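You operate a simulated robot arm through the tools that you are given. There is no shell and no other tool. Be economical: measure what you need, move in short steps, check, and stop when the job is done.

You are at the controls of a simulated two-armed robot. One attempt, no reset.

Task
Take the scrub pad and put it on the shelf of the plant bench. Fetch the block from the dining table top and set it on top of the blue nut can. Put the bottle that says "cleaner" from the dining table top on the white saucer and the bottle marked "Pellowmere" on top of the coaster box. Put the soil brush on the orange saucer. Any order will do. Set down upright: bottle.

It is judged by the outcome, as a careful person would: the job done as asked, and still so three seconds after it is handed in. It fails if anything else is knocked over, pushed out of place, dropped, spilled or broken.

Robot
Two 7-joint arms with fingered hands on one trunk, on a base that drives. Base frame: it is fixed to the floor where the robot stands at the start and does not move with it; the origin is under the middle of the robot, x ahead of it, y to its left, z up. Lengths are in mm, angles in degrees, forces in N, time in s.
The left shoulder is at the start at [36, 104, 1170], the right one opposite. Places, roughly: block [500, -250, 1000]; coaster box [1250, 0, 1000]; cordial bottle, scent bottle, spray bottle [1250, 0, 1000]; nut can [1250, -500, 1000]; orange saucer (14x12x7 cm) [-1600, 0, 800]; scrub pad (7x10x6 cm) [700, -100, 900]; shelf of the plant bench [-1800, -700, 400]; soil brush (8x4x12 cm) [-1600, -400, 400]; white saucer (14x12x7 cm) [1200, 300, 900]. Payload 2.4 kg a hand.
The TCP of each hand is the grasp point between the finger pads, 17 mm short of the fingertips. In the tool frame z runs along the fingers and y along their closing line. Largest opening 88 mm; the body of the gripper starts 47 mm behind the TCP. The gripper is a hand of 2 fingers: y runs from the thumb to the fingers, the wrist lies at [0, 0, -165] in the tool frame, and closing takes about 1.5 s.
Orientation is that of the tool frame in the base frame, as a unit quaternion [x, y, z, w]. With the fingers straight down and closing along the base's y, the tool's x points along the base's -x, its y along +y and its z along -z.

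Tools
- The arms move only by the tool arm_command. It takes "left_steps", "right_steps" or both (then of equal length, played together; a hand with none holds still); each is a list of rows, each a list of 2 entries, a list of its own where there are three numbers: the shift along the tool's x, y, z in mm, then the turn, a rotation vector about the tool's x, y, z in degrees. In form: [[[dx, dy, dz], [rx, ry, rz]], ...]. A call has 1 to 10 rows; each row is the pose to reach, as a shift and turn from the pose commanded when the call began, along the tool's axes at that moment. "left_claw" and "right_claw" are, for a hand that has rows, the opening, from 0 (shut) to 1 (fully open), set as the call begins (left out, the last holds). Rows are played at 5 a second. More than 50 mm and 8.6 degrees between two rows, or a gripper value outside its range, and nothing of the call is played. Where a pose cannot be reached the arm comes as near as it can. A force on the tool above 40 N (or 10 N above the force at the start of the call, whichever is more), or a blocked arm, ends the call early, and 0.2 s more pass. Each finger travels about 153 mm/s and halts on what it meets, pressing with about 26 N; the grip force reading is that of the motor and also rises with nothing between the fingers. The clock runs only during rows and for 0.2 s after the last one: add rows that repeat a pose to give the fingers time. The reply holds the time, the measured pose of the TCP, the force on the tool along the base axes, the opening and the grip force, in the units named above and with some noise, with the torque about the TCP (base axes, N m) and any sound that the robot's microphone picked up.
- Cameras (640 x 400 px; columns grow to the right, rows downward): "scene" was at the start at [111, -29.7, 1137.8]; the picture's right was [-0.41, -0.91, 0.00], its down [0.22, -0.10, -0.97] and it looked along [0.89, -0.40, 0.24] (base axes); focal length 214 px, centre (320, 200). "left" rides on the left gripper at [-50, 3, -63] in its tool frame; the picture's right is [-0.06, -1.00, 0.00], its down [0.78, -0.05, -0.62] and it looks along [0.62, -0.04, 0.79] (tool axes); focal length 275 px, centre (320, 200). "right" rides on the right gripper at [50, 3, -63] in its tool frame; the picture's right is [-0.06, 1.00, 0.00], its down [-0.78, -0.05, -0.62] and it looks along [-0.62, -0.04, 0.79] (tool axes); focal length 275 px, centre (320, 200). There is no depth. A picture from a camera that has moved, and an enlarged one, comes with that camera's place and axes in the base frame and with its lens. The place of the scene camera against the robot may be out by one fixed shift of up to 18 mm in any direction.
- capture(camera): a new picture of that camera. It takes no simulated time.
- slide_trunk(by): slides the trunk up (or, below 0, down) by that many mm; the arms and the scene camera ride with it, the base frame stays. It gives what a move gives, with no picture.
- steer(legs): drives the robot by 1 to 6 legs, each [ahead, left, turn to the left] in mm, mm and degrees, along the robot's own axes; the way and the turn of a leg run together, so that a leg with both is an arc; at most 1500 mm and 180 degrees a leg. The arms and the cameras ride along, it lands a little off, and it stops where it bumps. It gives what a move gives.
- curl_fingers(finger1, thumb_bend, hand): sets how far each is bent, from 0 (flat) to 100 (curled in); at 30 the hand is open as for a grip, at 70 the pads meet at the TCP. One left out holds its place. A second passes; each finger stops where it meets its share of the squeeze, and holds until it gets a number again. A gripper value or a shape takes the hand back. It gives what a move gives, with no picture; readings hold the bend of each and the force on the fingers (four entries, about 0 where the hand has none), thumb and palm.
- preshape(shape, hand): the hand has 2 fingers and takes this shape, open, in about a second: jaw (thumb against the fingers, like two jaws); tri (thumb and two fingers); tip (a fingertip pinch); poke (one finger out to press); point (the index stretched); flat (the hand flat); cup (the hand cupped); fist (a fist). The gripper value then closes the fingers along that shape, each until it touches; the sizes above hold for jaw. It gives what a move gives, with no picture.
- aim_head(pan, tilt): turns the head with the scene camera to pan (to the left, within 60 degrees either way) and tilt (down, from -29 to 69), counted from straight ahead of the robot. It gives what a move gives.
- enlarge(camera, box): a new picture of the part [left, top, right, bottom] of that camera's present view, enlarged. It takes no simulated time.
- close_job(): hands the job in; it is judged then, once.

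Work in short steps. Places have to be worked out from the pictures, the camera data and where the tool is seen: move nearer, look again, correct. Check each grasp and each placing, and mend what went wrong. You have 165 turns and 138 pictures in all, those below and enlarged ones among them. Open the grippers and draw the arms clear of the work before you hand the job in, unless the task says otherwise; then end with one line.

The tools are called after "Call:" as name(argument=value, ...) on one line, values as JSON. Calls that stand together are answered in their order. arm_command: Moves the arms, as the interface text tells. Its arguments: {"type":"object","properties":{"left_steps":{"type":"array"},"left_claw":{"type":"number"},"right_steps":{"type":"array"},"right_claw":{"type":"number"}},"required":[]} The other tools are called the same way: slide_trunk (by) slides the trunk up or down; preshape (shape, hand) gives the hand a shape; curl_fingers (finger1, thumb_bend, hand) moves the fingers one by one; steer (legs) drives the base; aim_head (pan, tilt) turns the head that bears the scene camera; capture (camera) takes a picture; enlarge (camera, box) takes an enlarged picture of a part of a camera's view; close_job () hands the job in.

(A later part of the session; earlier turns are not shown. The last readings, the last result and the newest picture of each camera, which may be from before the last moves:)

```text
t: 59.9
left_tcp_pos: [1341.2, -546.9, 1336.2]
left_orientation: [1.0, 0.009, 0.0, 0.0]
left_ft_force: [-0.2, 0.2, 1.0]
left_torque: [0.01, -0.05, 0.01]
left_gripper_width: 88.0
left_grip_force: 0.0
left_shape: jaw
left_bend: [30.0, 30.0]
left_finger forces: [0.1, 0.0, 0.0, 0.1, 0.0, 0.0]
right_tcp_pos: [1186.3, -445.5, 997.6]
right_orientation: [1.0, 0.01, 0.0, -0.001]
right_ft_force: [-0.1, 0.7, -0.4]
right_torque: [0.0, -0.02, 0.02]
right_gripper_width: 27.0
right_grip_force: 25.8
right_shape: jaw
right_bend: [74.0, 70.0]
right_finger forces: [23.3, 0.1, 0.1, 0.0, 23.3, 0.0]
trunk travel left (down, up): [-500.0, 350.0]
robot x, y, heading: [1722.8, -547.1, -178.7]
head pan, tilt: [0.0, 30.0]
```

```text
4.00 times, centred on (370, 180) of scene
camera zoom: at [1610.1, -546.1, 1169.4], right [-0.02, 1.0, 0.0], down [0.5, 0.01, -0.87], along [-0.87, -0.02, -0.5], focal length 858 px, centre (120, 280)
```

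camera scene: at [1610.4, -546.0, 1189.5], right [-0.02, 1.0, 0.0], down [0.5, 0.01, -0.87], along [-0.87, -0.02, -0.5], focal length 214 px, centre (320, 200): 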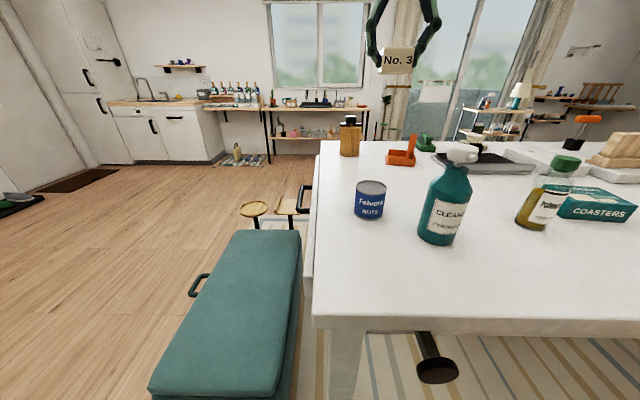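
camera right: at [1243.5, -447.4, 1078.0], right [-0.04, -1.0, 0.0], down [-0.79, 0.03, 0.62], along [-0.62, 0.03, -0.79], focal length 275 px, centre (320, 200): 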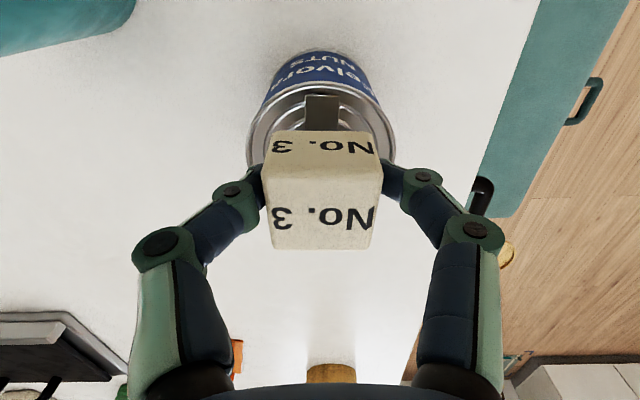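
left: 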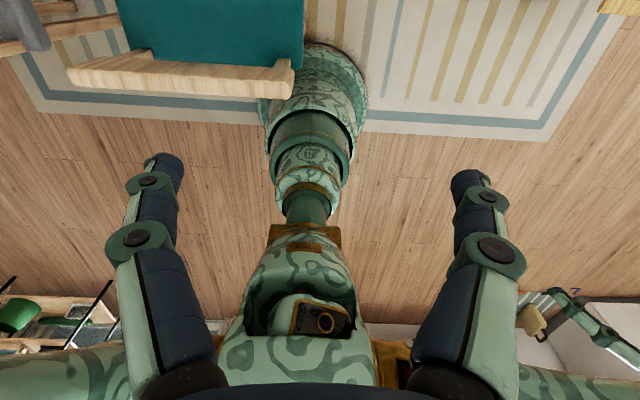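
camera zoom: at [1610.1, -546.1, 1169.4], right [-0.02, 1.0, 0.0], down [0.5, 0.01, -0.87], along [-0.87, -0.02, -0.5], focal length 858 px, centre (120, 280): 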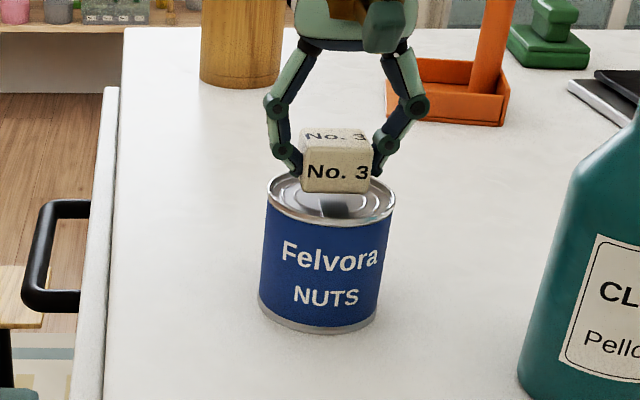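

About 12–15 mm remain. Lower 10 mm more and read the force.

Call:
arm_command(right_steps=[[[0, 0, 4], [0, 0, 0]], [[0, 0, 7], [0, 0, 0]], [[0, 0, 10], [0, 0, 0]], [[0, 0, 10], [0, 0, 0]]])

Call:
enlarge(camera="scene", box=[330, 130, 410, 230])

```text
t: 60.9
left_tcp_pos: [1343.4, -546.9, 1335.8]
left_orientation: [1.0, 0.01, -0.001, 0.0]
left_ft_force: [-0.1, 0.6, 0.3]
left_torque: [0.0, 0.0, 0.03]
left_gripper_width: 88.0
left_grip_force: 0.0
left_shape: jaw
left_bend: [30.0, 30.0]
left_finger forces: [0.1, 0.1, 0.1, 0.1, 0.1, 0.0]
right_tcp_pos: [1186.1, -446.0, 990.0]
right_orientation: [1.0, 0.01, -0.002, -0.001]
right_ft_force: [-0.8, 0.2, 19.2]
right_torque: [0.01, -0.01, -0.01]
right_gripper_width: 27.7
right_grip_force: 26.4
right_shape: jaw
right_bend: [74.0, 70.0]
right_finger forces: [28.0, 0.0, 0.0, 0.1, 28.2, 0.0]
trunk travel left (down, up): [-500.0, 350.0]
robot x, y, heading: [1725.0, -546.8, -179.0]
head pan, tilt: [0.0, 30.0]
```

```text
4.00 times, centred on (370, 180) of scene
camera zoom: at [1611.7, -546.4, 1169.8], right [-0.02, 1.0, 0.0], down [0.5, 0.01, -0.87], along [-0.87, -0.02, -0.5], focal length 858 px, centre (120, 280)
```

zoom: 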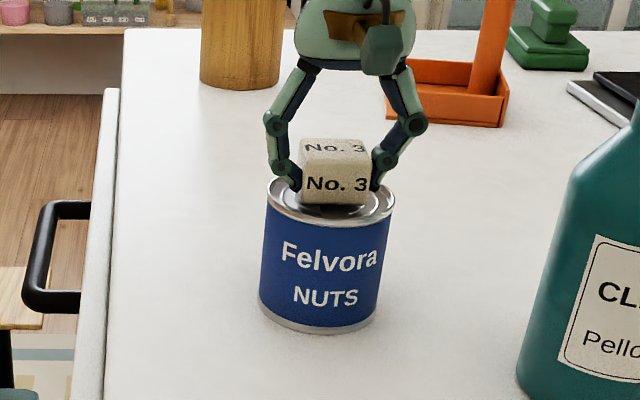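

Contact at 19 N, but the block looks a bit far from the lid's centre. Lift 8 mm and check with the hand camera.

Call:
arm_command(right_steps=[[[0, 0, -4], [0, 0, 0]], [[0, 0, -8], [0, 0, 0]], [[0, 0, -8], [0, 0, 0]]])

Call:
capture(camera="right")

```text
t: 61.7
left_tcp_pos: [1343.1, -546.3, 1335.0]
left_orientation: [1.0, 0.009, 0.0, 0.0]
left_ft_force: [-0.4, -0.1, -1.2]
left_torque: [-0.04, 0.0, -0.03]
left_gripper_width: 87.9
left_grip_force: 0.0
left_shape: jaw
left_bend: [30.0, 30.0]
left_finger forces: [0.0, 0.0, 0.0, 0.1, 0.0, 0.1]
right_tcp_pos: [1186.9, -445.9, 996.0]
right_orientation: [1.0, 0.01, 0.0, -0.001]
right_ft_force: [-0.8, 0.6, -1.0]
right_torque: [-0.01, -0.01, 0.0]
right_gripper_width: 27.7
right_grip_force: 26.2
right_shape: jaw
right_bend: [74.0, 70.0]
right_finger forces: [26.4, 0.1, 0.0, 0.1, 26.5, 0.0]
trunk travel left (down, up): [-500.0, 350.0]
robot x, y, heading: [1721.4, -552.2, -178.9]
head pan, tilt: [0.0, 30.0]
```

```text
105 pictures are left
camera right: at [1236.2, -447.7, 1059.3], right [-0.04, -1.0, 0.0], down [-0.79, 0.03, 0.62], along [-0.62, 0.03, -0.79], focal length 275 px, centre (320, 200)
```

right: 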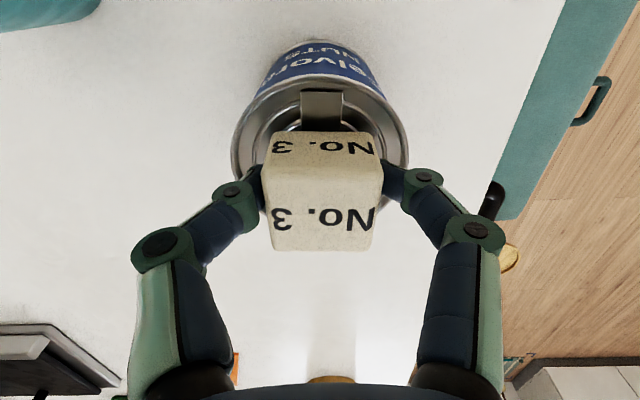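

Block lies just behind the pull tab, over the flat lid, nearly centred. Lower back to contact and open a little.

Call:
arm_command(right_steps=[[[0, 0, 3], [0, 0, 0]], [[0, 0, 6], [0, 0, 0]], [[0, 0, 6], [0, 0, 0]]])

Call:
arm_command(right_steps=[[[0, 0, 0], [0, 0, 0]], [[0, 0, 0], [0, 0, 0]], [[0, 0, 0], [0, 0, 0]]], right_claw=0.47)

Call:
capture(camera="right")

Call:
enlarge(camera="scene", box=[330, 130, 410, 230])

```text
t: 62.5
left_tcp_pos: [1343.8, -546.5, 1335.7]
left_orientation: [1.0, 0.01, 0.0, 0.0]
left_ft_force: [-0.2, -0.1, 0.5]
left_torque: [0.01, 0.0, 0.04]
left_gripper_width: 87.8
left_grip_force: 0.0
left_shape: jaw
left_bend: [30.0, 30.0]
left_finger forces: [0.0, 0.1, 0.0, 0.1, 0.1, 0.0]
right_tcp_pos: [1185.7, -446.4, 992.6]
right_orientation: [1.0, 0.01, -0.001, 0.0]
right_ft_force: [0.0, 0.5, 7.6]
right_torque: [0.05, 0.0, -0.02]
right_gripper_width: 27.7
right_grip_force: 25.7
right_shape: jaw
right_bend: [74.0, 70.0]
right_finger forces: [26.8, 0.0, 0.0, 0.0, 27.3, 0.0]
trunk travel left (down, up): [-500.0, 350.0]
robot x, y, heading: [1721.7, -546.9, -179.1]
head pan, tilt: [0.0, 30.0]
```

```text
t: 63.3
left_tcp_pos: [1341.4, -547.4, 1336.0]
left_orientation: [1.0, 0.01, 0.0, 0.001]
left_ft_force: [0.2, 0.2, -0.3]
left_torque: [-0.02, 0.0, -0.01]
left_gripper_width: 88.2
left_grip_force: 0.0
left_shape: jaw
left_bend: [30.0, 30.0]
left_finger forces: [0.0, 0.0, 0.0, 0.1, 0.0, 0.0]
right_tcp_pos: [1186.1, -446.2, 990.1]
right_orientation: [1.0, 0.01, 0.0, -0.001]
right_ft_force: [-0.4, 0.9, -0.2]
right_torque: [0.01, -0.02, -0.01]
right_gripper_width: 41.1
right_grip_force: 0.1
right_shape: jaw
right_bend: [73.0, 70.0]
right_finger forces: [0.0, 0.0, 0.1, 0.1, 0.0, 0.0]
trunk travel left (down, up): [-500.0, 350.0]
robot x, y, heading: [1722.1, -547.9, -178.9]
head pan, tilt: [0.0, 30.0]
```

```text
104 pictures are left
camera right: at [1236.7, -448.0, 1054.0], right [-0.04, -1.0, 0.0], down [-0.79, 0.03, 0.62], along [-0.62, 0.03, -0.79], focal length 275 px, centre (320, 200)
```

right: 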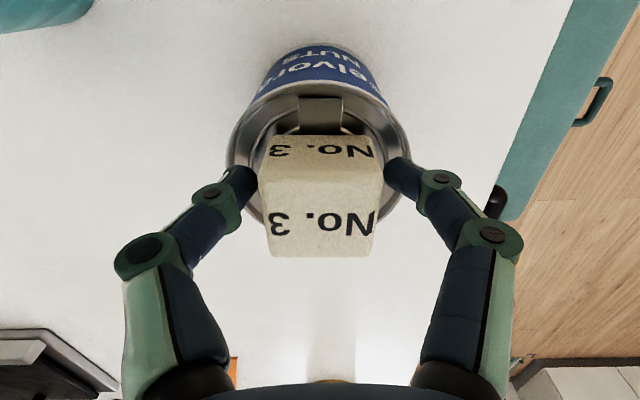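

```text
4.00 times, centred on (370, 180) of scene
camera zoom: at [1610.1, -546.1, 1169.4], right [-0.02, 1.0, 0.0], down [0.5, 0.01, -0.87], along [-0.87, -0.02, -0.5], focal length 858 px, centre (120, 280)
```

zoom: 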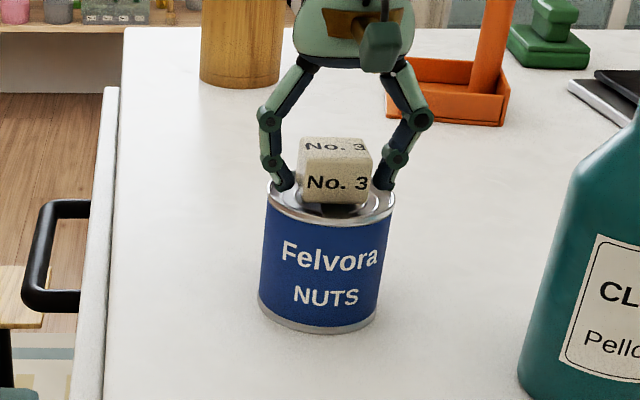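

The block rests on the lid, released. I lift straight up and check.

Call:
arm_command(right_steps=[[[0, 0, -15], [0, 0, 0]], [[0, 0, -40], [0, 0, 0]], [[0, 0, -80], [0, 0, 0]], [[0, 0, -120], [0, 0, 0]], [[30, 0, -160], [0, 0, 0]], [[70, 0, -190], [0, 0, 0]], [[110, 0, -210], [0, 0, 0]]])

Call:
aim_head(pan=-25, tilt=35)

Call:
capture(camera="scene")

Call:
capture(camera="right")

```text
t: 64.9
left_tcp_pos: [1342.6, -546.3, 1336.3]
left_orientation: [1.0, 0.009, 0.0, 0.0]
left_ft_force: [-0.9, -0.6, -0.5]
left_torque: [0.01, 0.02, -0.01]
left_gripper_width: 87.9
left_grip_force: 0.1
left_shape: jaw
left_bend: [30.0, 30.0]
left_finger forces: [0.1, 0.0, 0.0, 0.1, 0.0, 0.1]
right_tcp_pos: [1296.4, -439.7, 1202.3]
right_orientation: [1.0, 0.01, 0.001, -0.002]
right_ft_force: [0.5, -1.0, -0.2]
right_torque: [-0.04, -0.01, 0.01]
right_gripper_width: 40.9
right_grip_force: 0.1
right_shape: jaw
right_bend: [73.0, 70.0]
right_finger forces: [0.0, 0.0, 0.0, 0.0, 0.0, 0.0]
trunk travel left (down, up): [-500.0, 350.0]
robot x, y, heading: [1722.1, -546.1, -178.8]
head pan, tilt: [0.0, 30.0]
```

```text
t: 65.8
left_tcp_pos: [1341.6, -545.9, 1336.2]
left_orientation: [1.0, 0.01, 0.0, 0.0]
left_ft_force: [1.3, -0.4, 0.3]
left_torque: [0.03, -0.04, 0.0]
left_gripper_width: 88.0
left_grip_force: 0.2
left_shape: jaw
left_bend: [30.0, 30.0]
left_finger forces: [0.0, 0.0, 0.1, 0.0, 0.0, 0.0]
right_tcp_pos: [1295.5, -441.7, 1203.3]
right_orientation: [1.0, 0.01, 0.0, -0.001]
right_ft_force: [-0.9, 0.6, 0.5]
right_torque: [0.02, -0.02, -0.01]
right_gripper_width: 40.9
right_grip_force: 0.0
right_shape: jaw
right_bend: [73.0, 70.0]
right_finger forces: [0.1, 0.0, 0.0, 0.0, 0.0, 0.0]
trunk travel left (down, up): [-500.0, 350.0]
robot x, y, heading: [1725.9, -549.1, -178.8]
head pan, tilt: [-25.0, 35.0]
```

```text
102 pictures are left
camera scene: at [1620.1, -508.8, 1161.6], right [0.41, 0.91, 0.0], down [0.52, -0.23, -0.82], along [-0.75, 0.33, -0.57], focal length 214 px, centre (320, 200)
```

scene: 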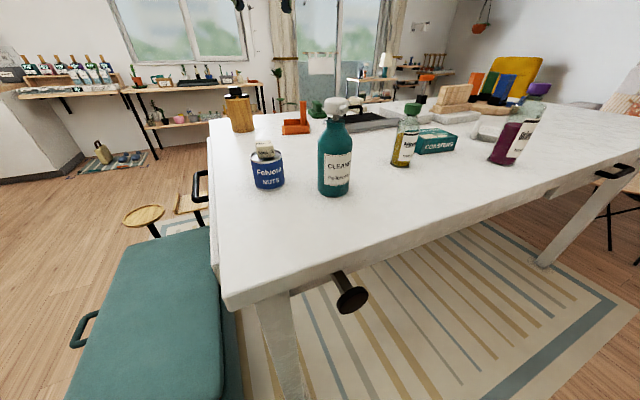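

```text
101 pictures are left
camera right: at [1345.9, -443.0, 1266.0], right [-0.04, -1.0, 0.0], down [-0.78, 0.03, 0.62], along [-0.62, 0.03, -0.79], focal length 275 px, centre (320, 200)
```

right: 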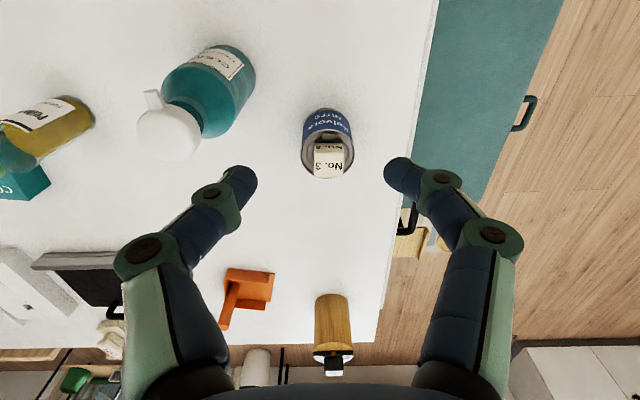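

Block is on the can. Next the yellow Pellowmere bottle: drive along the table to y≈-100 and slightly closer.

Call:
arm_command(right_steps=[[[0, 0, 0], [0, 0, 0]], [[0, 0, 0], [0, 0, 0]]], right_claw=1)

Call:
steer(legs=[[0, -450, -1], [35, 0, 0]])

Call:
aim_head(pan=0, tilt=45)

Call:
capture(camera="scene")

Call:
capture(camera="right")

```text
t: 66.4
left_tcp_pos: [1342.0, -547.6, 1336.5]
left_orientation: [1.0, 0.01, 0.0, 0.0]
left_ft_force: [0.5, 0.2, 1.0]
left_torque: [0.02, -0.01, 0.04]
left_gripper_width: 88.0
left_grip_force: 0.1
left_shape: jaw
left_bend: [30.0, 30.0]
left_finger forces: [0.1, 0.1, 0.0, 0.0, 0.1, 0.0]
right_tcp_pos: [1296.7, -440.6, 1202.4]
right_orientation: [1.0, 0.01, 0.0, -0.001]
right_ft_force: [0.8, -0.1, -1.1]
right_torque: [0.02, 0.02, 0.05]
right_gripper_width: 87.6
right_grip_force: 0.1
right_shape: jaw
right_bend: [30.0, 30.0]
right_finger forces: [0.0, 0.0, 0.0, 0.0, 0.0, 0.0]
trunk travel left (down, up): [-500.0, 350.0]
robot x, y, heading: [1724.7, -549.2, -179.0]
head pan, tilt: [-25.0, 35.0]
```

```text
t: 69.5
left_tcp_pos: [1303.3, -93.6, 1335.1]
left_orientation: [1.0, -0.003, 0.001, -0.001]
left_ft_force: [-0.5, -0.3, -0.5]
left_torque: [-0.03, 0.01, 0.0]
left_gripper_width: 87.9
left_grip_force: 0.1
left_shape: jaw
left_bend: [30.0, 30.0]
left_finger forces: [0.0, 0.1, 0.0, 0.0, 0.0, 0.1]
right_tcp_pos: [1258.8, 13.6, 1203.0]
right_orientation: [1.0, -0.003, 0.001, -0.001]
right_ft_force: [-0.9, 1.1, 0.6]
right_torque: [0.02, -0.02, 0.03]
right_gripper_width: 87.6
right_grip_force: 0.0
right_shape: jaw
right_bend: [30.0, 30.0]
right_finger forces: [0.0, 0.0, 0.0, 0.0, 0.0, 0.0]
trunk travel left (down, up): [-500.0, 350.0]
robot x, y, heading: [1685.4, -105.2, 179.6]
head pan, tilt: [-25.0, 35.0]
```

```text
t: 70.4
left_tcp_pos: [1305.2, -94.6, 1335.0]
left_orientation: [1.0, -0.003, 0.0, 0.0]
left_ft_force: [-0.6, -0.5, -0.6]
left_torque: [0.0, 0.01, -0.03]
left_gripper_width: 87.8
left_grip_force: 0.1
left_shape: jaw
left_bend: [30.0, 30.0]
left_finger forces: [0.0, 0.1, 0.1, 0.0, 0.1, 0.0]
right_tcp_pos: [1260.1, 12.6, 1202.0]
right_orientation: [1.0, -0.003, 0.0, 0.0]
right_ft_force: [0.1, -0.3, -0.8]
right_torque: [0.02, -0.02, -0.03]
right_gripper_width: 88.0
right_grip_force: 0.1
right_shape: jaw
right_bend: [30.0, 30.0]
right_finger forces: [0.0, 0.1, 0.1, 0.0, 0.1, 0.0]
trunk travel left (down, up): [-500.0, 350.0]
robot x, y, heading: [1681.4, -104.6, 179.8]
head pan, tilt: [0.0, 45.0]
```

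```text
100 pictures are left
camera scene: at [1582.0, -99.9, 1146.9], right [0.01, 1.0, 0.0], down [0.71, -0.01, -0.71], along [-0.71, 0.01, -0.71], focal length 214 px, centre (320, 200)
```

scene: 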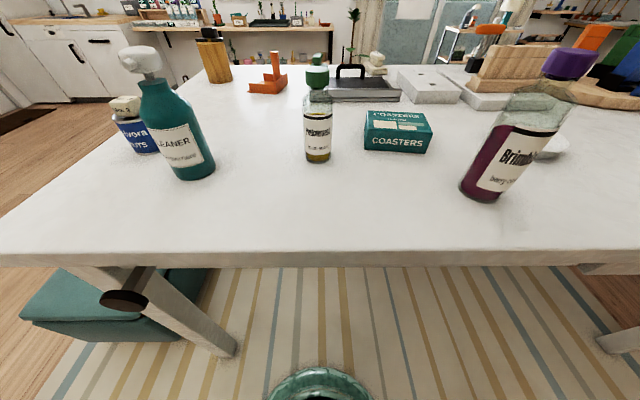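

```text
99 pictures are left
camera right: at [1311.7, 9.8, 1266.1], right [-0.07, -1.0, 0.0], down [-0.78, 0.05, 0.62], along [-0.62, 0.04, -0.79], focal length 275 px, centre (320, 200)
```

right: 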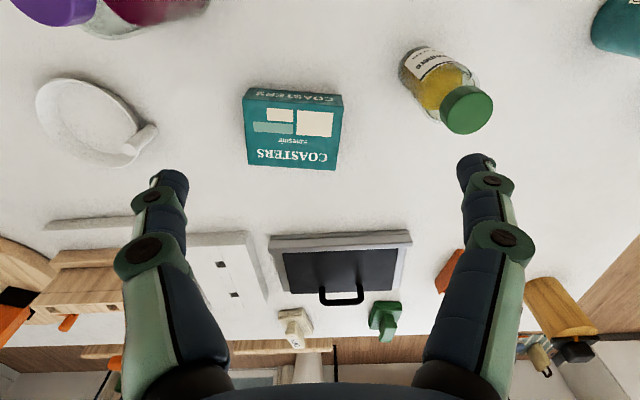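

Yellow bottle ≈(1222,-102), cap top ≈1057; box centre ≈(1163,58), top ≈950. Move over the bottle at z 1140 and look.

Call:
arm_command(right_steps=[[[-13, 38, 10], [0, 0, 0]], [[-25, 76, 20], [0, 0, 0]], [[-38, 114, 40], [0, 0, 0]], [[-38, 114, 60], [0, 0, 0]], [[-38, 114, 60], [0, 0, 0]]])

Call:
capture(camera="right")

Call:
capture(camera="scene")

```text
t: 71.6
left_tcp_pos: [1304.5, -94.1, 1335.5]
left_orientation: [1.0, -0.004, 0.001, 0.0]
left_ft_force: [0.1, -0.3, 0.2]
left_torque: [-0.04, -0.02, -0.02]
left_gripper_width: 88.0
left_grip_force: 0.1
left_shape: jaw
left_bend: [30.0, 30.0]
left_finger forces: [0.1, 0.0, 0.0, 0.0, 0.0, 0.0]
right_tcp_pos: [1221.8, -103.3, 1141.8]
right_orientation: [1.0, -0.003, 0.0, -0.001]
right_ft_force: [0.1, -0.5, 0.3]
right_torque: [-0.01, -0.02, -0.03]
right_gripper_width: 87.9
right_grip_force: 0.1
right_shape: jaw
right_bend: [30.0, 30.0]
right_finger forces: [0.0, 0.1, 0.0, 0.1, 0.0, 0.1]
trunk travel left (down, up): [-500.0, 350.0]
robot x, y, heading: [1685.5, -102.5, 179.6]
head pan, tilt: [0.0, 45.0]
```

```text
98 pictures are left
camera right: at [1271.8, -106.7, 1205.0], right [-0.07, -1.0, 0.0], down [-0.78, 0.05, 0.62], along [-0.62, 0.04, -0.79], focal length 275 px, centre (320, 200)
```

right: 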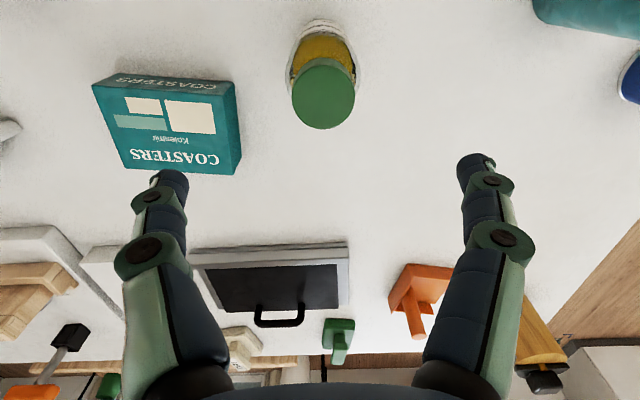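

```text
97 pictures are left
camera scene: at [1582.0, -100.1, 1146.8], right [0.01, 1.0, 0.0], down [0.71, 0.0, -0.71], along [-0.71, 0.01, -0.71], focal length 214 px, centre (320, 200)
```

scene: 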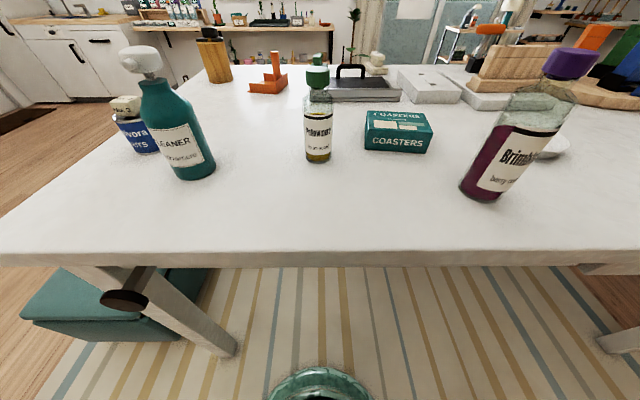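

Cap centre ≈(1224,-105), well aligned. Descend to z≈1036 and close.

Call:
arm_command(right_steps=[[[2, 1, 35], [0, 0, 0]], [[2, 1, 65], [0, 0, 0]], [[2, 1, 88], [0, 0, 0]], [[2, 1, 105], [0, 0, 0]], [[2, 1, 105], [0, 0, 0]]])

Call:
capture(camera="right")

Call:
enlarge(camera="scene", box=[240, 0, 440, 180])

```text
t: 72.8
left_tcp_pos: [1305.8, -93.6, 1335.5]
left_orientation: [1.0, -0.004, 0.0, 0.0]
left_ft_force: [0.0, 0.4, -0.6]
left_torque: [0.0, 0.0, 0.03]
left_gripper_width: 87.9
left_grip_force: 0.0
left_shape: jaw
left_bend: [30.0, 30.0]
left_finger forces: [0.0, 0.0, 0.0, 0.0, 0.0, 0.0]
right_tcp_pos: [1226.2, -102.7, 1036.6]
right_orientation: [1.0, -0.002, 0.0, -0.001]
right_ft_force: [0.2, -0.4, -0.8]
right_torque: [-0.01, -0.03, 0.0]
right_gripper_width: 87.9
right_grip_force: 0.0
right_shape: jaw
right_bend: [30.0, 30.0]
right_finger forces: [0.0, 0.0, 0.0, 0.0, 0.1, 0.0]
trunk travel left (down, up): [-500.0, 350.0]
robot x, y, heading: [1681.8, -105.3, 179.6]
head pan, tilt: [0.0, 45.0]
```

```text
96 pictures are left
camera right: at [1275.4, -106.1, 1099.5], right [-0.07, -1.0, 0.0], down [-0.78, 0.05, 0.62], along [-0.62, 0.04, -0.79], focal length 275 px, centre (320, 200)
```

right: 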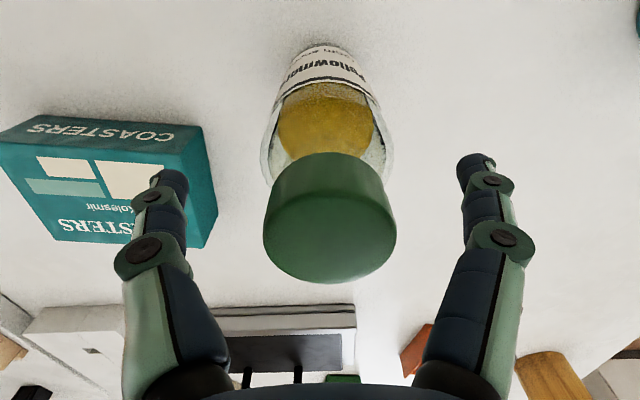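

```text
2.22 times, centred on (340, 90) of scene
camera zoom: at [1582.0, -100.0, 1146.8], right [0.01, 1.0, 0.0], down [0.71, -0.01, -0.71], along [-0.71, 0.01, -0.71], focal length 477 px, centre (276, 444)
```

zoom: 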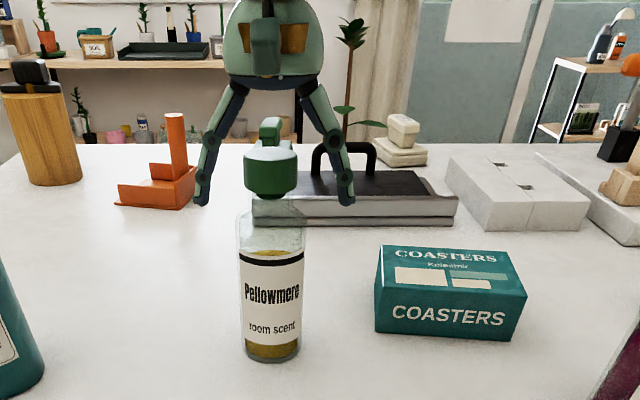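

Bottle axis appears ~6 mm toward me from the TCP; shift and close on the cap.

Call:
arm_command(right_steps=[[[6, 0, 2], [0, 0, 0]], [[6, 0, 2], [0, 0, 0]]])

Call:
arm_command(right_steps=[[[0, 0, 0], [0, 0, 0]], [[0, 0, 0], [0, 0, 0]], [[0, 0, 0], [0, 0, 0]], [[0, 0, 0], [0, 0, 0]], [[0, 0, 0], [0, 0, 0]], [[0, 0, 0], [0, 0, 0]], [[0, 0, 0], [0, 0, 0]]], right_claw=0.1)

Call:
enlarge(camera="scene", box=[240, 0, 440, 180])

```text
t: 73.4
left_tcp_pos: [1304.5, -93.9, 1336.8]
left_orientation: [1.0, -0.003, 0.0, 0.001]
left_ft_force: [0.8, -0.2, -1.0]
left_torque: [0.01, -0.01, -0.04]
left_gripper_width: 87.9
left_grip_force: 0.1
left_shape: jaw
left_bend: [30.0, 30.0]
left_finger forces: [0.1, 0.0, 0.1, 0.1, 0.1, 0.0]
right_tcp_pos: [1230.8, -101.9, 1035.2]
right_orientation: [1.0, -0.003, -0.001, -0.001]
right_ft_force: [0.2, -0.4, 0.0]
right_torque: [0.02, 0.02, -0.01]
right_gripper_width: 88.0
right_grip_force: 0.0
right_shape: jaw
right_bend: [30.0, 30.0]
right_finger forces: [0.0, 0.1, 0.1, 0.0, 0.1, 0.0]
trunk travel left (down, up): [-500.0, 350.0]
robot x, y, heading: [1686.8, -104.8, 179.6]
head pan, tilt: [0.0, 45.0]
```

```text
t: 75.0
left_tcp_pos: [1305.4, -93.4, 1336.5]
left_orientation: [1.0, -0.004, 0.0, -0.001]
left_ft_force: [0.9, 0.4, 0.2]
left_torque: [-0.02, -0.01, 0.02]
left_gripper_width: 87.9
left_grip_force: 0.0
left_shape: jaw
left_bend: [30.0, 30.0]
left_finger forces: [0.0, 0.0, 0.0, 0.1, 0.0, 0.1]
right_tcp_pos: [1230.8, -102.4, 1035.8]
right_orientation: [1.0, -0.002, 0.0, -0.001]
right_ft_force: [0.4, -0.6, 0.4]
right_torque: [0.01, 0.02, -0.01]
right_gripper_width: 4.0
right_grip_force: 25.9
right_shape: jaw
right_bend: [75.0, 73.0]
right_finger forces: [0.0, 0.0, 0.0, 0.1, 0.1, 0.0]
trunk travel left (down, up): [-500.0, 350.0]
robot x, y, heading: [1681.8, -104.8, 179.6]
head pan, tilt: [0.0, 45.0]
```

```text
2.22 times, centred on (340, 90) of scene
camera zoom: at [1581.9, -100.0, 1146.8], right [0.01, 1.0, 0.0], down [0.71, -0.01, -0.71], along [-0.71, 0.01, -0.71], focal length 477 px, centre (276, 444)
```

zoom: 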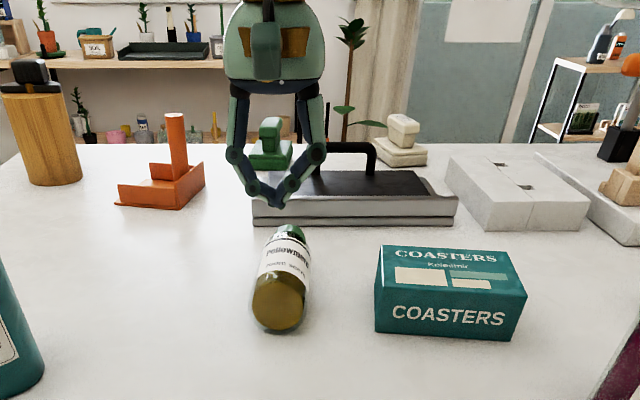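

The bottle slipped out and tipped over (cap pointing away from me), still on the table. I'll raise the hand and examine it.

Call:
arm_command(right_steps=[[[0, 0, -40], [0, 0, 0]], [[0, 0, -80], [0, 0, 0]], [[0, 0, -120], [0, 0, 0]], [[20, 0, -150], [0, 0, 0]]], right_claw=1)

Call:
capture(camera="right")

Call:
capture(camera="scene")

```text
t: 76.1
left_tcp_pos: [1307.0, -93.1, 1339.7]
left_orientation: [1.0, -0.01, 0.0, -0.005]
left_ft_force: [8.5, -0.7, 13.7]
left_torque: [0.86, -0.03, -0.61]
left_gripper_width: 88.0
left_grip_force: 0.0
left_shape: jaw
left_bend: [30.0, 20.0]
left_finger forces: [0.1, 0.0, 0.0, 0.0, 0.0, 0.0]
right_tcp_pos: [1248.3, -99.9, 1179.3]
right_orientation: [1.0, -0.007, 0.005, -0.003]
right_ft_force: [-0.5, -1.2, -0.4]
right_torque: [0.02, 0.02, 0.05]
right_gripper_width: 87.8
right_grip_force: 0.2
right_shape: jaw
right_bend: [30.0, 30.0]
right_finger forces: [0.1, 0.0, 0.0, 0.0, 0.0, 0.0]
trunk travel left (down, up): [-500.0, 350.0]
robot x, y, heading: [1685.7, -106.6, 179.5]
head pan, tilt: [0.0, 45.0]
stopped in row 4 (left hand): the force on the tool passed its limit (the readings are from after the stop); the commanded pose is now the measured one
```

```text
93 pictures are left
camera right: at [1298.7, -103.6, 1243.0], right [-0.07, -1.0, -0.01], down [-0.79, 0.06, 0.61], along [-0.61, 0.05, -0.79], focal length 275 px, centre (320, 200)
```

right: 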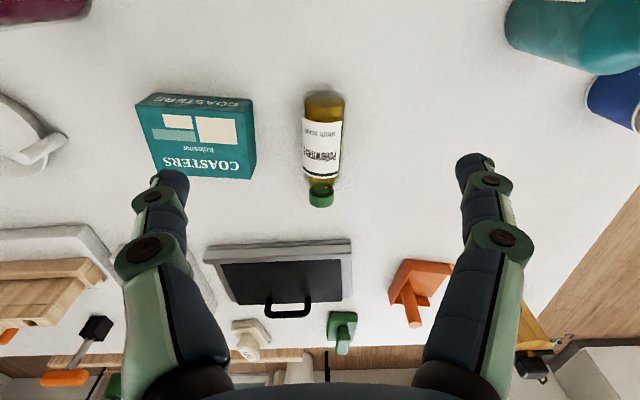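

```text
92 pictures are left
camera scene: at [1581.8, -100.1, 1146.8], right [0.01, 1.0, 0.0], down [0.71, -0.01, -0.71], along [-0.71, 0.01, -0.71], focal length 214 px, centre (320, 200)
```

scene: 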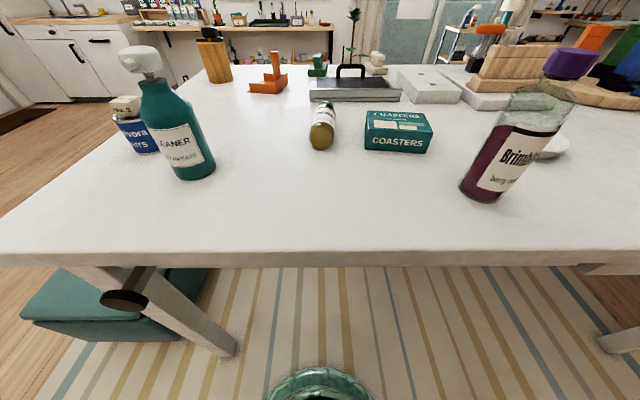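

The left hand had been in the way of my right wrist; the bottle lies from base (1199,-100) to cap (1038,-83). First I move the left arm well clear to its side, and lower the trunk 80 mm (right hand stays ≥1090).

Call:
arm_command(left_steps=[[[10, 40, 0], [0, 0, 0]], [[25, 80, 0], [0, 0, 0]], [[40, 120, 0], [0, 0, 0]], [[60, 160, 0], [0, 0, 0]], [[80, 200, 0], [0, 0, 0]]])

Call:
slide_trunk(by=-80)

```text
t: 77.3
left_tcp_pos: [1384.8, -297.2, 1337.4]
left_orientation: [1.0, -0.009, 0.001, -0.003]
left_ft_force: [-0.7, 0.4, -1.0]
left_torque: [0.01, -0.01, -0.01]
left_gripper_width: 87.8
left_grip_force: 0.1
left_shape: jaw
left_bend: [30.0, 30.0]
left_finger forces: [0.1, 0.0, 0.0, 0.0, 0.0, 0.0]
right_tcp_pos: [1249.6, -100.5, 1180.9]
right_orientation: [1.0, -0.005, 0.003, -0.001]
right_ft_force: [0.1, -0.3, 0.1]
right_torque: [-0.01, 0.0, 0.01]
right_gripper_width: 88.2
right_grip_force: 0.1
right_shape: jaw
right_bend: [30.0, 30.0]
right_finger forces: [0.1, 0.0, 0.0, 0.0, 0.0, 0.1]
trunk travel left (down, up): [-500.0, 350.0]
robot x, y, heading: [1688.1, -104.3, 180.2]
head pan, tilt: [0.0, 45.0]
```

```text
t: 78.5
left_tcp_pos: [1384.2, -294.9, 1259.0]
left_orientation: [1.0, -0.008, -0.001, -0.003]
left_ft_force: [0.5, 1.0, 0.9]
left_torque: [-0.02, 0.01, 0.02]
left_gripper_width: 88.1
left_grip_force: 0.1
left_shape: jaw
left_bend: [30.0, 30.0]
left_finger forces: [0.1, 0.0, 0.0, 0.1, 0.0, 0.0]
right_tcp_pos: [1249.5, -99.9, 1101.6]
right_orientation: [1.0, -0.005, 0.003, -0.001]
right_ft_force: [0.6, 0.6, -0.2]
right_torque: [-0.01, -0.01, -0.01]
right_gripper_width: 87.8
right_grip_force: 0.0
right_shape: jaw
right_bend: [30.0, 30.0]
right_finger forces: [0.0, 0.0, 0.0, 0.1, 0.1, 0.0]
trunk travel left (down, up): [-420.0, 430.0]
robot x, y, heading: [1685.0, -107.0, 179.7]
head pan, tilt: [0.0, 45.0]
```

Now move the right hand above the bottle body (1144,-94) at z≈1000 with 15° forward tilt and a small yaw.

Call:
arm_command(right_steps=[[[-25, -1, 20], [0, -4, 1]], [[-50, -3, 40], [0, -8, 2]], [[-80, -5, 60], [0, -12, 4]], [[-105, -6, 85], [0, -15, 5]], [[-105, -6, 100], [0, -15, 5]], [[-105, -6, 100], [0, -15, 5]]])

Call:
capture(camera="right")

Call:
capture(camera="scene")

```text
t: 79.9
left_tcp_pos: [1383.8, -295.0, 1257.7]
left_orientation: [1.0, -0.008, 0.0, -0.002]
left_ft_force: [-0.6, -0.3, 0.5]
left_torque: [0.01, -0.03, -0.02]
left_gripper_width: 88.1
left_grip_force: 0.0
left_shape: jaw
left_bend: [30.0, 30.0]
left_finger forces: [0.0, 0.0, 0.1, 0.0, 0.0, 0.1]
right_tcp_pos: [1143.9, -94.0, 999.1]
right_orientation: [0.991, -0.05, -0.126, -0.003]
right_ft_force: [0.3, 0.1, 0.2]
right_torque: [0.0, -0.02, -0.03]
right_gripper_width: 88.1
right_grip_force: 0.1
right_shape: jaw
right_bend: [30.0, 30.0]
right_finger forces: [0.0, 0.0, 0.0, 0.0, 0.1, 0.0]
trunk travel left (down, up): [-420.0, 430.0]
robot x, y, heading: [1686.2, -105.7, 179.8]
head pan, tilt: [0.0, 45.0]
```

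```text
91 pictures are left
camera right: at [1208.2, -102.6, 1047.8], right [-0.16, -0.99, 0.02], down [-0.59, 0.11, 0.8], along [-0.79, 0.11, -0.6], focal length 275 px, centre (320, 200)
```

right: 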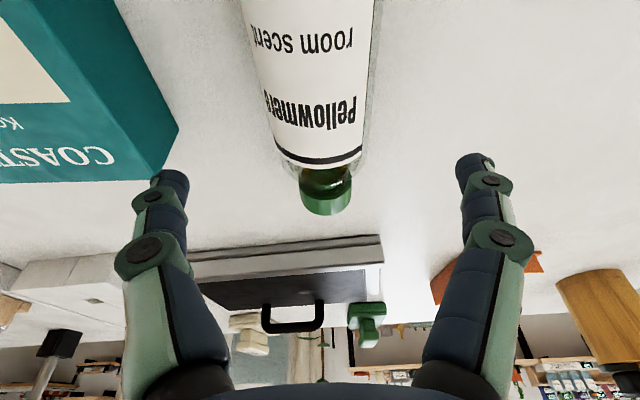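

```text
90 pictures are left
camera scene: at [1580.4, -100.0, 1066.3], right [0.01, 1.0, 0.0], down [0.71, -0.01, -0.71], along [-0.71, 0.01, -0.71], focal length 214 px, centre (320, 200)
```

scene: 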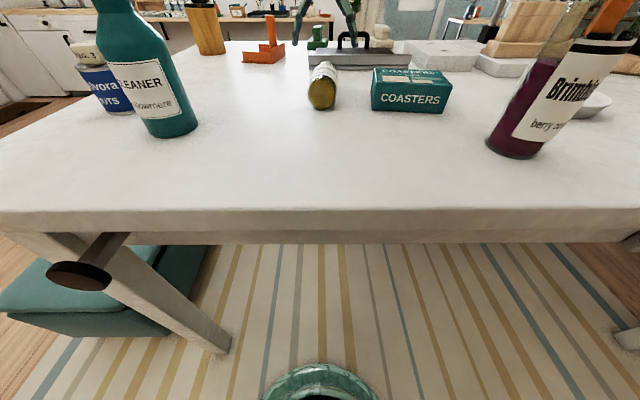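

Aligned. Descend vertically to z≈924, then close firmly on the body.

Call:
arm_command(right_steps=[[[6, 0, 24], [0, 0, 0]], [[13, 0, 48], [0, 0, 0]], [[17, 0, 63], [0, 0, 0]], [[19.4, 0, 72.4], [0, 0, 0]], [[19.4, 0, 72.4], [0, 0, 0]]])

Call:
arm_command(right_steps=[[[0, 0, 0], [0, 0, 0]], [[0, 0, 0], [0, 0, 0]], [[0, 0, 0], [0, 0, 0]], [[0, 0, 0], [0, 0, 0]], [[0, 0, 0], [0, 0, 0]], [[0, 0, 0], [0, 0, 0]]], right_claw=0.2)

Call:
capture(camera="right")

```text
t: 81.1
left_tcp_pos: [1384.2, -295.0, 1258.1]
left_orientation: [1.0, -0.008, 0.0, -0.003]
left_ft_force: [0.0, 0.5, 0.7]
left_torque: [0.01, -0.01, -0.01]
left_gripper_width: 88.1
left_grip_force: 0.1
left_shape: jaw
left_bend: [30.0, 30.0]
left_finger forces: [0.1, 0.0, 0.0, 0.0, 0.0, 0.1]
right_tcp_pos: [1143.2, -92.0, 927.3]
right_orientation: [0.991, -0.049, -0.128, -0.003]
right_ft_force: [0.6, -0.5, 0.3]
right_torque: [-0.02, 0.02, -0.01]
right_gripper_width: 87.9
right_grip_force: 0.1
right_shape: jaw
right_bend: [30.0, 30.0]
right_finger forces: [0.0, 0.0, 0.0, 0.0, 0.1, 0.0]
trunk travel left (down, up): [-420.0, 430.0]
robot x, y, heading: [1685.7, -105.9, 179.7]
head pan, tilt: [0.0, 45.0]
```

```text
t: 82.5
left_tcp_pos: [1382.9, -295.9, 1258.8]
left_orientation: [1.0, -0.008, 0.0, -0.003]
left_ft_force: [-0.1, 0.5, 0.3]
left_torque: [-0.01, 0.02, -0.02]
left_gripper_width: 88.0
left_grip_force: 0.0
left_shape: jaw
left_bend: [30.0, 30.0]
left_finger forces: [0.1, 0.0, 0.0, 0.1, 0.0, 0.0]
right_tcp_pos: [1144.1, -93.3, 927.2]
right_orientation: [0.991, -0.049, -0.127, -0.003]
right_ft_force: [0.3, 0.7, -3.9]
right_torque: [-0.01, 0.01, -0.01]
right_gripper_width: 39.6
right_grip_force: 26.1
right_shape: jaw
right_bend: [72.0, 73.0]
right_finger forces: [23.9, 0.0, 0.0, 0.0, 22.5, 0.0]
trunk travel left (down, up): [-420.0, 430.0]
robot x, y, heading: [1685.3, -108.9, 179.7]
head pan, tilt: [0.0, 45.0]
```

```text
89 pictures are left
camera right: at [1208.7, -101.5, 974.9], right [-0.16, -0.99, 0.02], down [-0.59, 0.11, 0.8], along [-0.79, 0.11, -0.6], focal length 275 px, centre (320, 200)
```

right: 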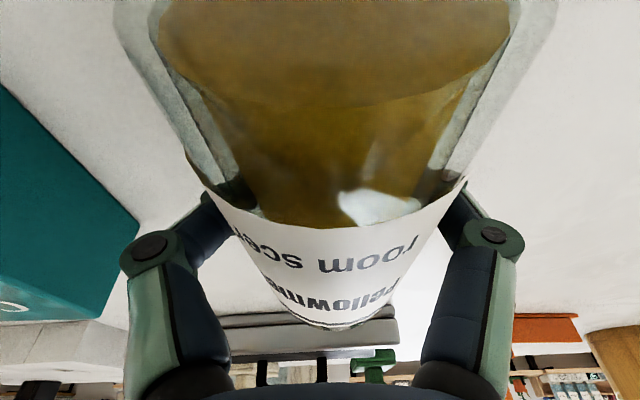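

Bottle body is held. Lift it 120 mm and pull back 60 mm, then rotate the tool upright in a second call.

Call:
arm_command(right_steps=[[[-8, 0, -29], [0, 0, 0]], [[-16, 0, -58], [0, 0, 0]], [[-24, 0, -87], [0, 0, 0]], [[-31, 0, -116], [0, 0, 0]], [[0, 0, -124], [0, 0, 0]], [[27, 0, -131], [0, 0, 0]]])

Call:
arm_command(right_steps=[[[0, 0, 0], [0, -8, 0]], [[0, 0, 0], [0, -16, 0]], [[0, 0, 0], [0, -24, 0]], [[0, 0, 0], [0, -32, 0]], [[0, 0, 0], [0, -40, 0]], [[0, 0, 0], [0, -48, 0]], [[0, 0, 0], [0, -56, 0]], [[0, 0, 0], [0, -64, 0]], [[0, 0, 0], [0, -72, 0]], [[0, 0, 0], [0, -75, 0]]])

Call:
capture(camera="scene")

```text
t: 83.9
left_tcp_pos: [1383.4, -294.5, 1257.8]
left_orientation: [1.0, -0.007, 0.0, -0.003]
left_ft_force: [-0.7, -0.4, -1.0]
left_torque: [0.01, 0.01, -0.01]
left_gripper_width: 87.8
left_grip_force: 0.0
left_shape: jaw
left_bend: [30.0, 30.0]
left_finger forces: [0.0, 0.0, 0.0, 0.0, 0.0, 0.0]
right_tcp_pos: [1204.5, -99.4, 1045.7]
right_orientation: [0.991, -0.05, -0.127, -0.003]
right_ft_force: [0.2, 0.4, -2.7]
right_torque: [0.01, -0.03, 0.0]
right_gripper_width: 39.8
right_grip_force: 25.7
right_shape: jaw
right_bend: [72.0, 73.0]
right_finger forces: [23.9, 0.1, 0.1, 0.0, 22.2, 0.1]
trunk travel left (down, up): [-420.0, 430.0]
robot x, y, heading: [1688.2, -101.7, 179.8]
head pan, tilt: [0.0, 45.0]
```

```text
t: 86.1
left_tcp_pos: [1382.3, -294.5, 1258.6]
left_orientation: [1.0, -0.008, 0.0, -0.003]
left_ft_force: [0.7, -0.6, -0.1]
left_torque: [0.03, -0.03, 0.02]
left_gripper_width: 87.8
left_grip_force: 0.1
left_shape: jaw
left_bend: [30.0, 30.0]
left_finger forces: [0.0, 0.1, 0.0, 0.0, 0.0, 0.0]
right_tcp_pos: [1203.9, -99.3, 1044.9]
right_orientation: [0.708, -0.037, -0.705, -0.031]
right_ft_force: [0.0, -0.5, -2.8]
right_torque: [0.01, -0.02, -0.01]
right_gripper_width: 38.6
right_grip_force: 26.0
right_shape: jaw
right_bend: [72.0, 74.0]
right_finger forces: [23.7, 0.1, 0.0, 0.0, 22.0, 0.1]
trunk travel left (down, up): [-420.0, 430.0]
robot x, y, heading: [1683.4, -103.4, 179.5]
head pan, tilt: [0.0, 45.0]
```

```text
88 pictures are left
camera scene: at [1580.3, -100.0, 1066.3], right [0.01, 1.0, 0.0], down [0.71, -0.01, -0.71], along [-0.71, 0.01, -0.71], focal length 214 px, centre (320, 200)
```

scene: 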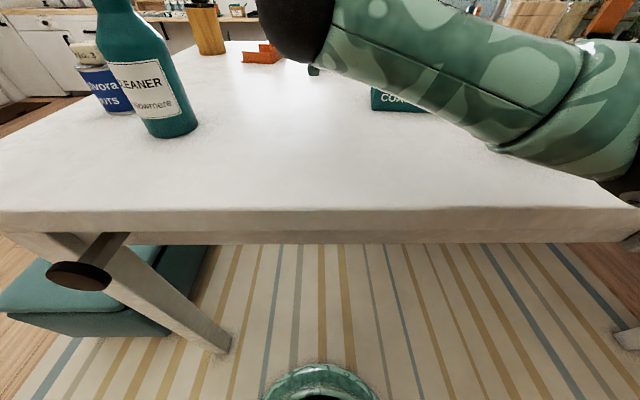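

The forearm passes near the purple bottle; I'll look that way to check it's untouched, plus check the bottle in the hand camera.

Call:
aim_head(pan=-45, tilt=35)

Call:
capture(camera="scene")

Call:
capture(camera="right")

Call:
capture(camera="left")

```text
t: 87.2
left_tcp_pos: [1384.3, -295.9, 1257.8]
left_orientation: [1.0, -0.009, 0.0, -0.003]
left_ft_force: [-0.9, 0.2, -0.1]
left_torque: [0.05, 0.03, 0.0]
left_gripper_width: 87.9
left_grip_force: 0.0
left_shape: jaw
left_bend: [30.0, 30.0]
left_finger forces: [0.1, 0.0, 0.0, 0.1, 0.1, 0.0]
right_tcp_pos: [1203.4, -98.7, 1043.7]
right_orientation: [0.708, -0.037, -0.704, -0.032]
right_ft_force: [0.0, 1.1, -3.6]
right_torque: [0.03, -0.04, -0.01]
right_gripper_width: 38.9
right_grip_force: 26.1
right_shape: jaw
right_bend: [72.0, 74.0]
right_finger forces: [23.8, 0.0, 0.0, 0.0, 21.9, 0.1]
trunk travel left (down, up): [-420.0, 430.0]
robot x, y, heading: [1684.2, -105.7, 179.7]
head pan, tilt: [-45.0, 35.0]
```

```text
87 pictures are left
camera scene: at [1599.7, -38.0, 1081.1], right [0.71, 0.7, 0.0], down [0.4, -0.41, -0.82], along [-0.58, 0.58, -0.57], focal length 214 px, centre (320, 200)
```

scene: 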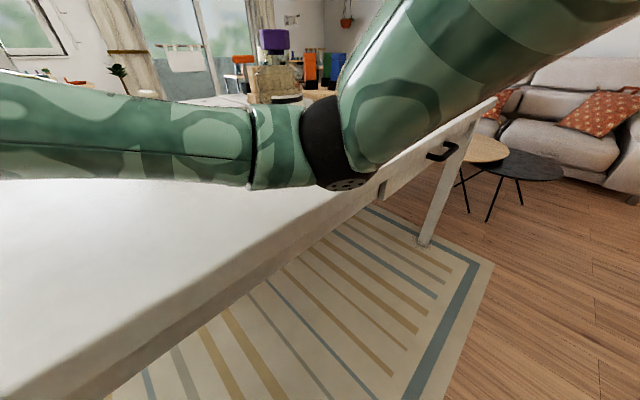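

```text
86 pictures are left
camera right: at [1267.5, -107.6, 994.2], right [-0.1, -0.99, 0.07], down [0.62, -0.01, 0.79], along [-0.78, 0.12, 0.61], focal length 275 px, centre (320, 200)
```

right: 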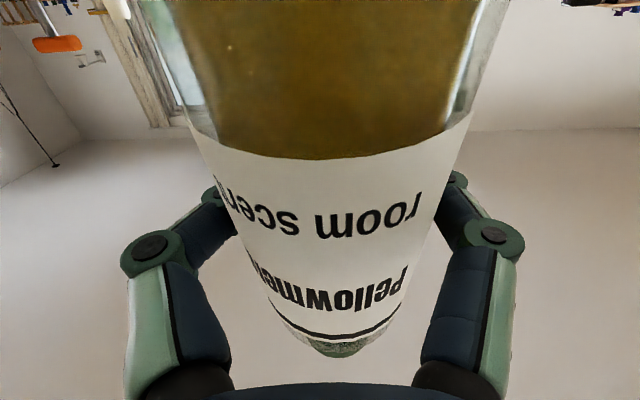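

```text
85 pictures are left
camera left: at [1333.4, -297.3, 1322.0], right [-0.05, 1.0, 0.01], down [0.79, 0.03, 0.62], along [0.62, 0.03, -0.79], focal length 275 px, centre (320, 200)
```

left: 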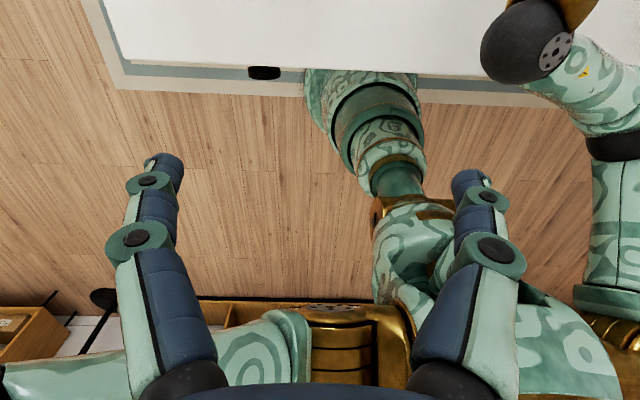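

Purple bottle stands untouched. I'll raise the trunk 150 so the arm straightens (elbow away from it) and shift the base 120 mm to −y, to approach the box from that side with a yawed hand.

Call:
slide_trunk(by=150)

Call:
steer(legs=[[0, 120, 0]])

Call:
aim_head(pan=-25, tilt=45)

Call:
capture(camera="scene")

```text
t: 88.9
left_tcp_pos: [1382.7, -295.1, 1408.0]
left_orientation: [1.0, -0.008, 0.0, -0.003]
left_ft_force: [0.0, -0.4, -0.1]
left_torque: [0.01, -0.02, -0.01]
left_gripper_width: 87.8
left_grip_force: 0.1
left_shape: jaw
left_bend: [30.0, 30.0]
left_finger forces: [0.0, 0.0, 0.0, 0.0, 0.0, 0.0]
right_tcp_pos: [1203.6, -98.0, 1195.2]
right_orientation: [0.709, -0.038, -0.703, -0.033]
right_ft_force: [0.0, 0.1, -2.5]
right_torque: [0.0, 0.03, -0.01]
right_gripper_width: 39.0
right_grip_force: 25.9
right_shape: jaw
right_bend: [72.0, 74.0]
right_finger forces: [23.6, 0.0, 0.0, 0.1, 22.0, 0.1]
trunk travel left (down, up): [-570.0, 280.0]
robot x, y, heading: [1686.1, -105.1, 179.6]
head pan, tilt: [-45.0, 35.0]
```

```text
t: 90.2
left_tcp_pos: [1381.9, -415.9, 1407.1]
left_orientation: [1.0, -0.008, -0.001, -0.003]
left_ft_force: [-0.4, 0.2, -0.6]
left_torque: [0.02, 0.02, 0.01]
left_gripper_width: 87.9
left_grip_force: 0.0
left_shape: jaw
left_bend: [30.0, 30.0]
left_finger forces: [0.1, 0.1, 0.0, 0.1, 0.1, 0.0]
right_tcp_pos: [1203.3, -217.1, 1194.9]
right_orientation: [0.708, -0.037, -0.704, -0.032]
right_ft_force: [0.7, -0.8, -3.5]
right_torque: [0.02, -0.01, 0.0]
right_gripper_width: 38.6
right_grip_force: 26.1
right_shape: jaw
right_bend: [72.0, 74.0]
right_finger forces: [23.9, 0.0, 0.0, 0.0, 22.0, 0.0]
trunk travel left (down, up): [-570.0, 280.0]
robot x, y, heading: [1685.6, -223.9, 179.7]
head pan, tilt: [-45.0, 35.0]
```

```text
t: 91.0
left_tcp_pos: [1381.5, -415.7, 1407.9]
left_orientation: [1.0, -0.009, 0.001, -0.003]
left_ft_force: [0.5, -0.6, 0.2]
left_torque: [0.02, 0.02, 0.0]
left_gripper_width: 87.9
left_grip_force: 0.1
left_shape: jaw
left_bend: [30.0, 30.0]
left_finger forces: [0.0, 0.1, 0.0, 0.0, 0.1, 0.0]
right_tcp_pos: [1203.0, -217.7, 1194.4]
right_orientation: [0.709, -0.037, -0.704, -0.032]
right_ft_force: [0.6, -0.1, -3.3]
right_torque: [0.01, 0.02, 0.01]
right_gripper_width: 38.7
right_grip_force: 25.8
right_shape: jaw
right_bend: [72.0, 74.0]
right_finger forces: [23.7, 0.0, 0.0, 0.0, 22.1, 0.0]
trunk travel left (down, up): [-570.0, 280.0]
robot x, y, heading: [1685.3, -224.0, 179.5]
head pan, tilt: [-25.0, 45.0]
```

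```text
84 pictures are left
camera scene: at [1589.7, -186.3, 1217.2], right [0.43, 0.9, 0.0], down [0.64, -0.3, -0.71], along [-0.64, 0.3, -0.71], focal length 214 px, centre (320, 200)
```

scene: 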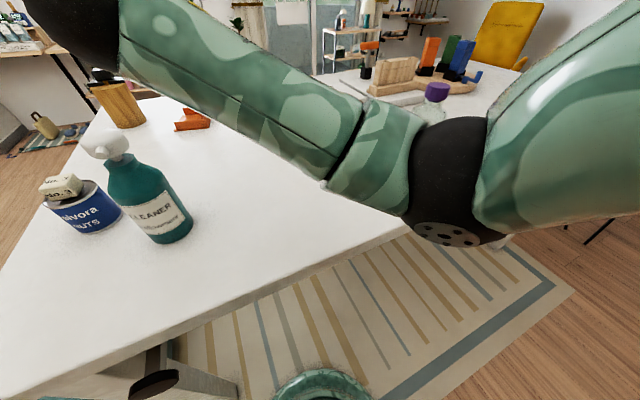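

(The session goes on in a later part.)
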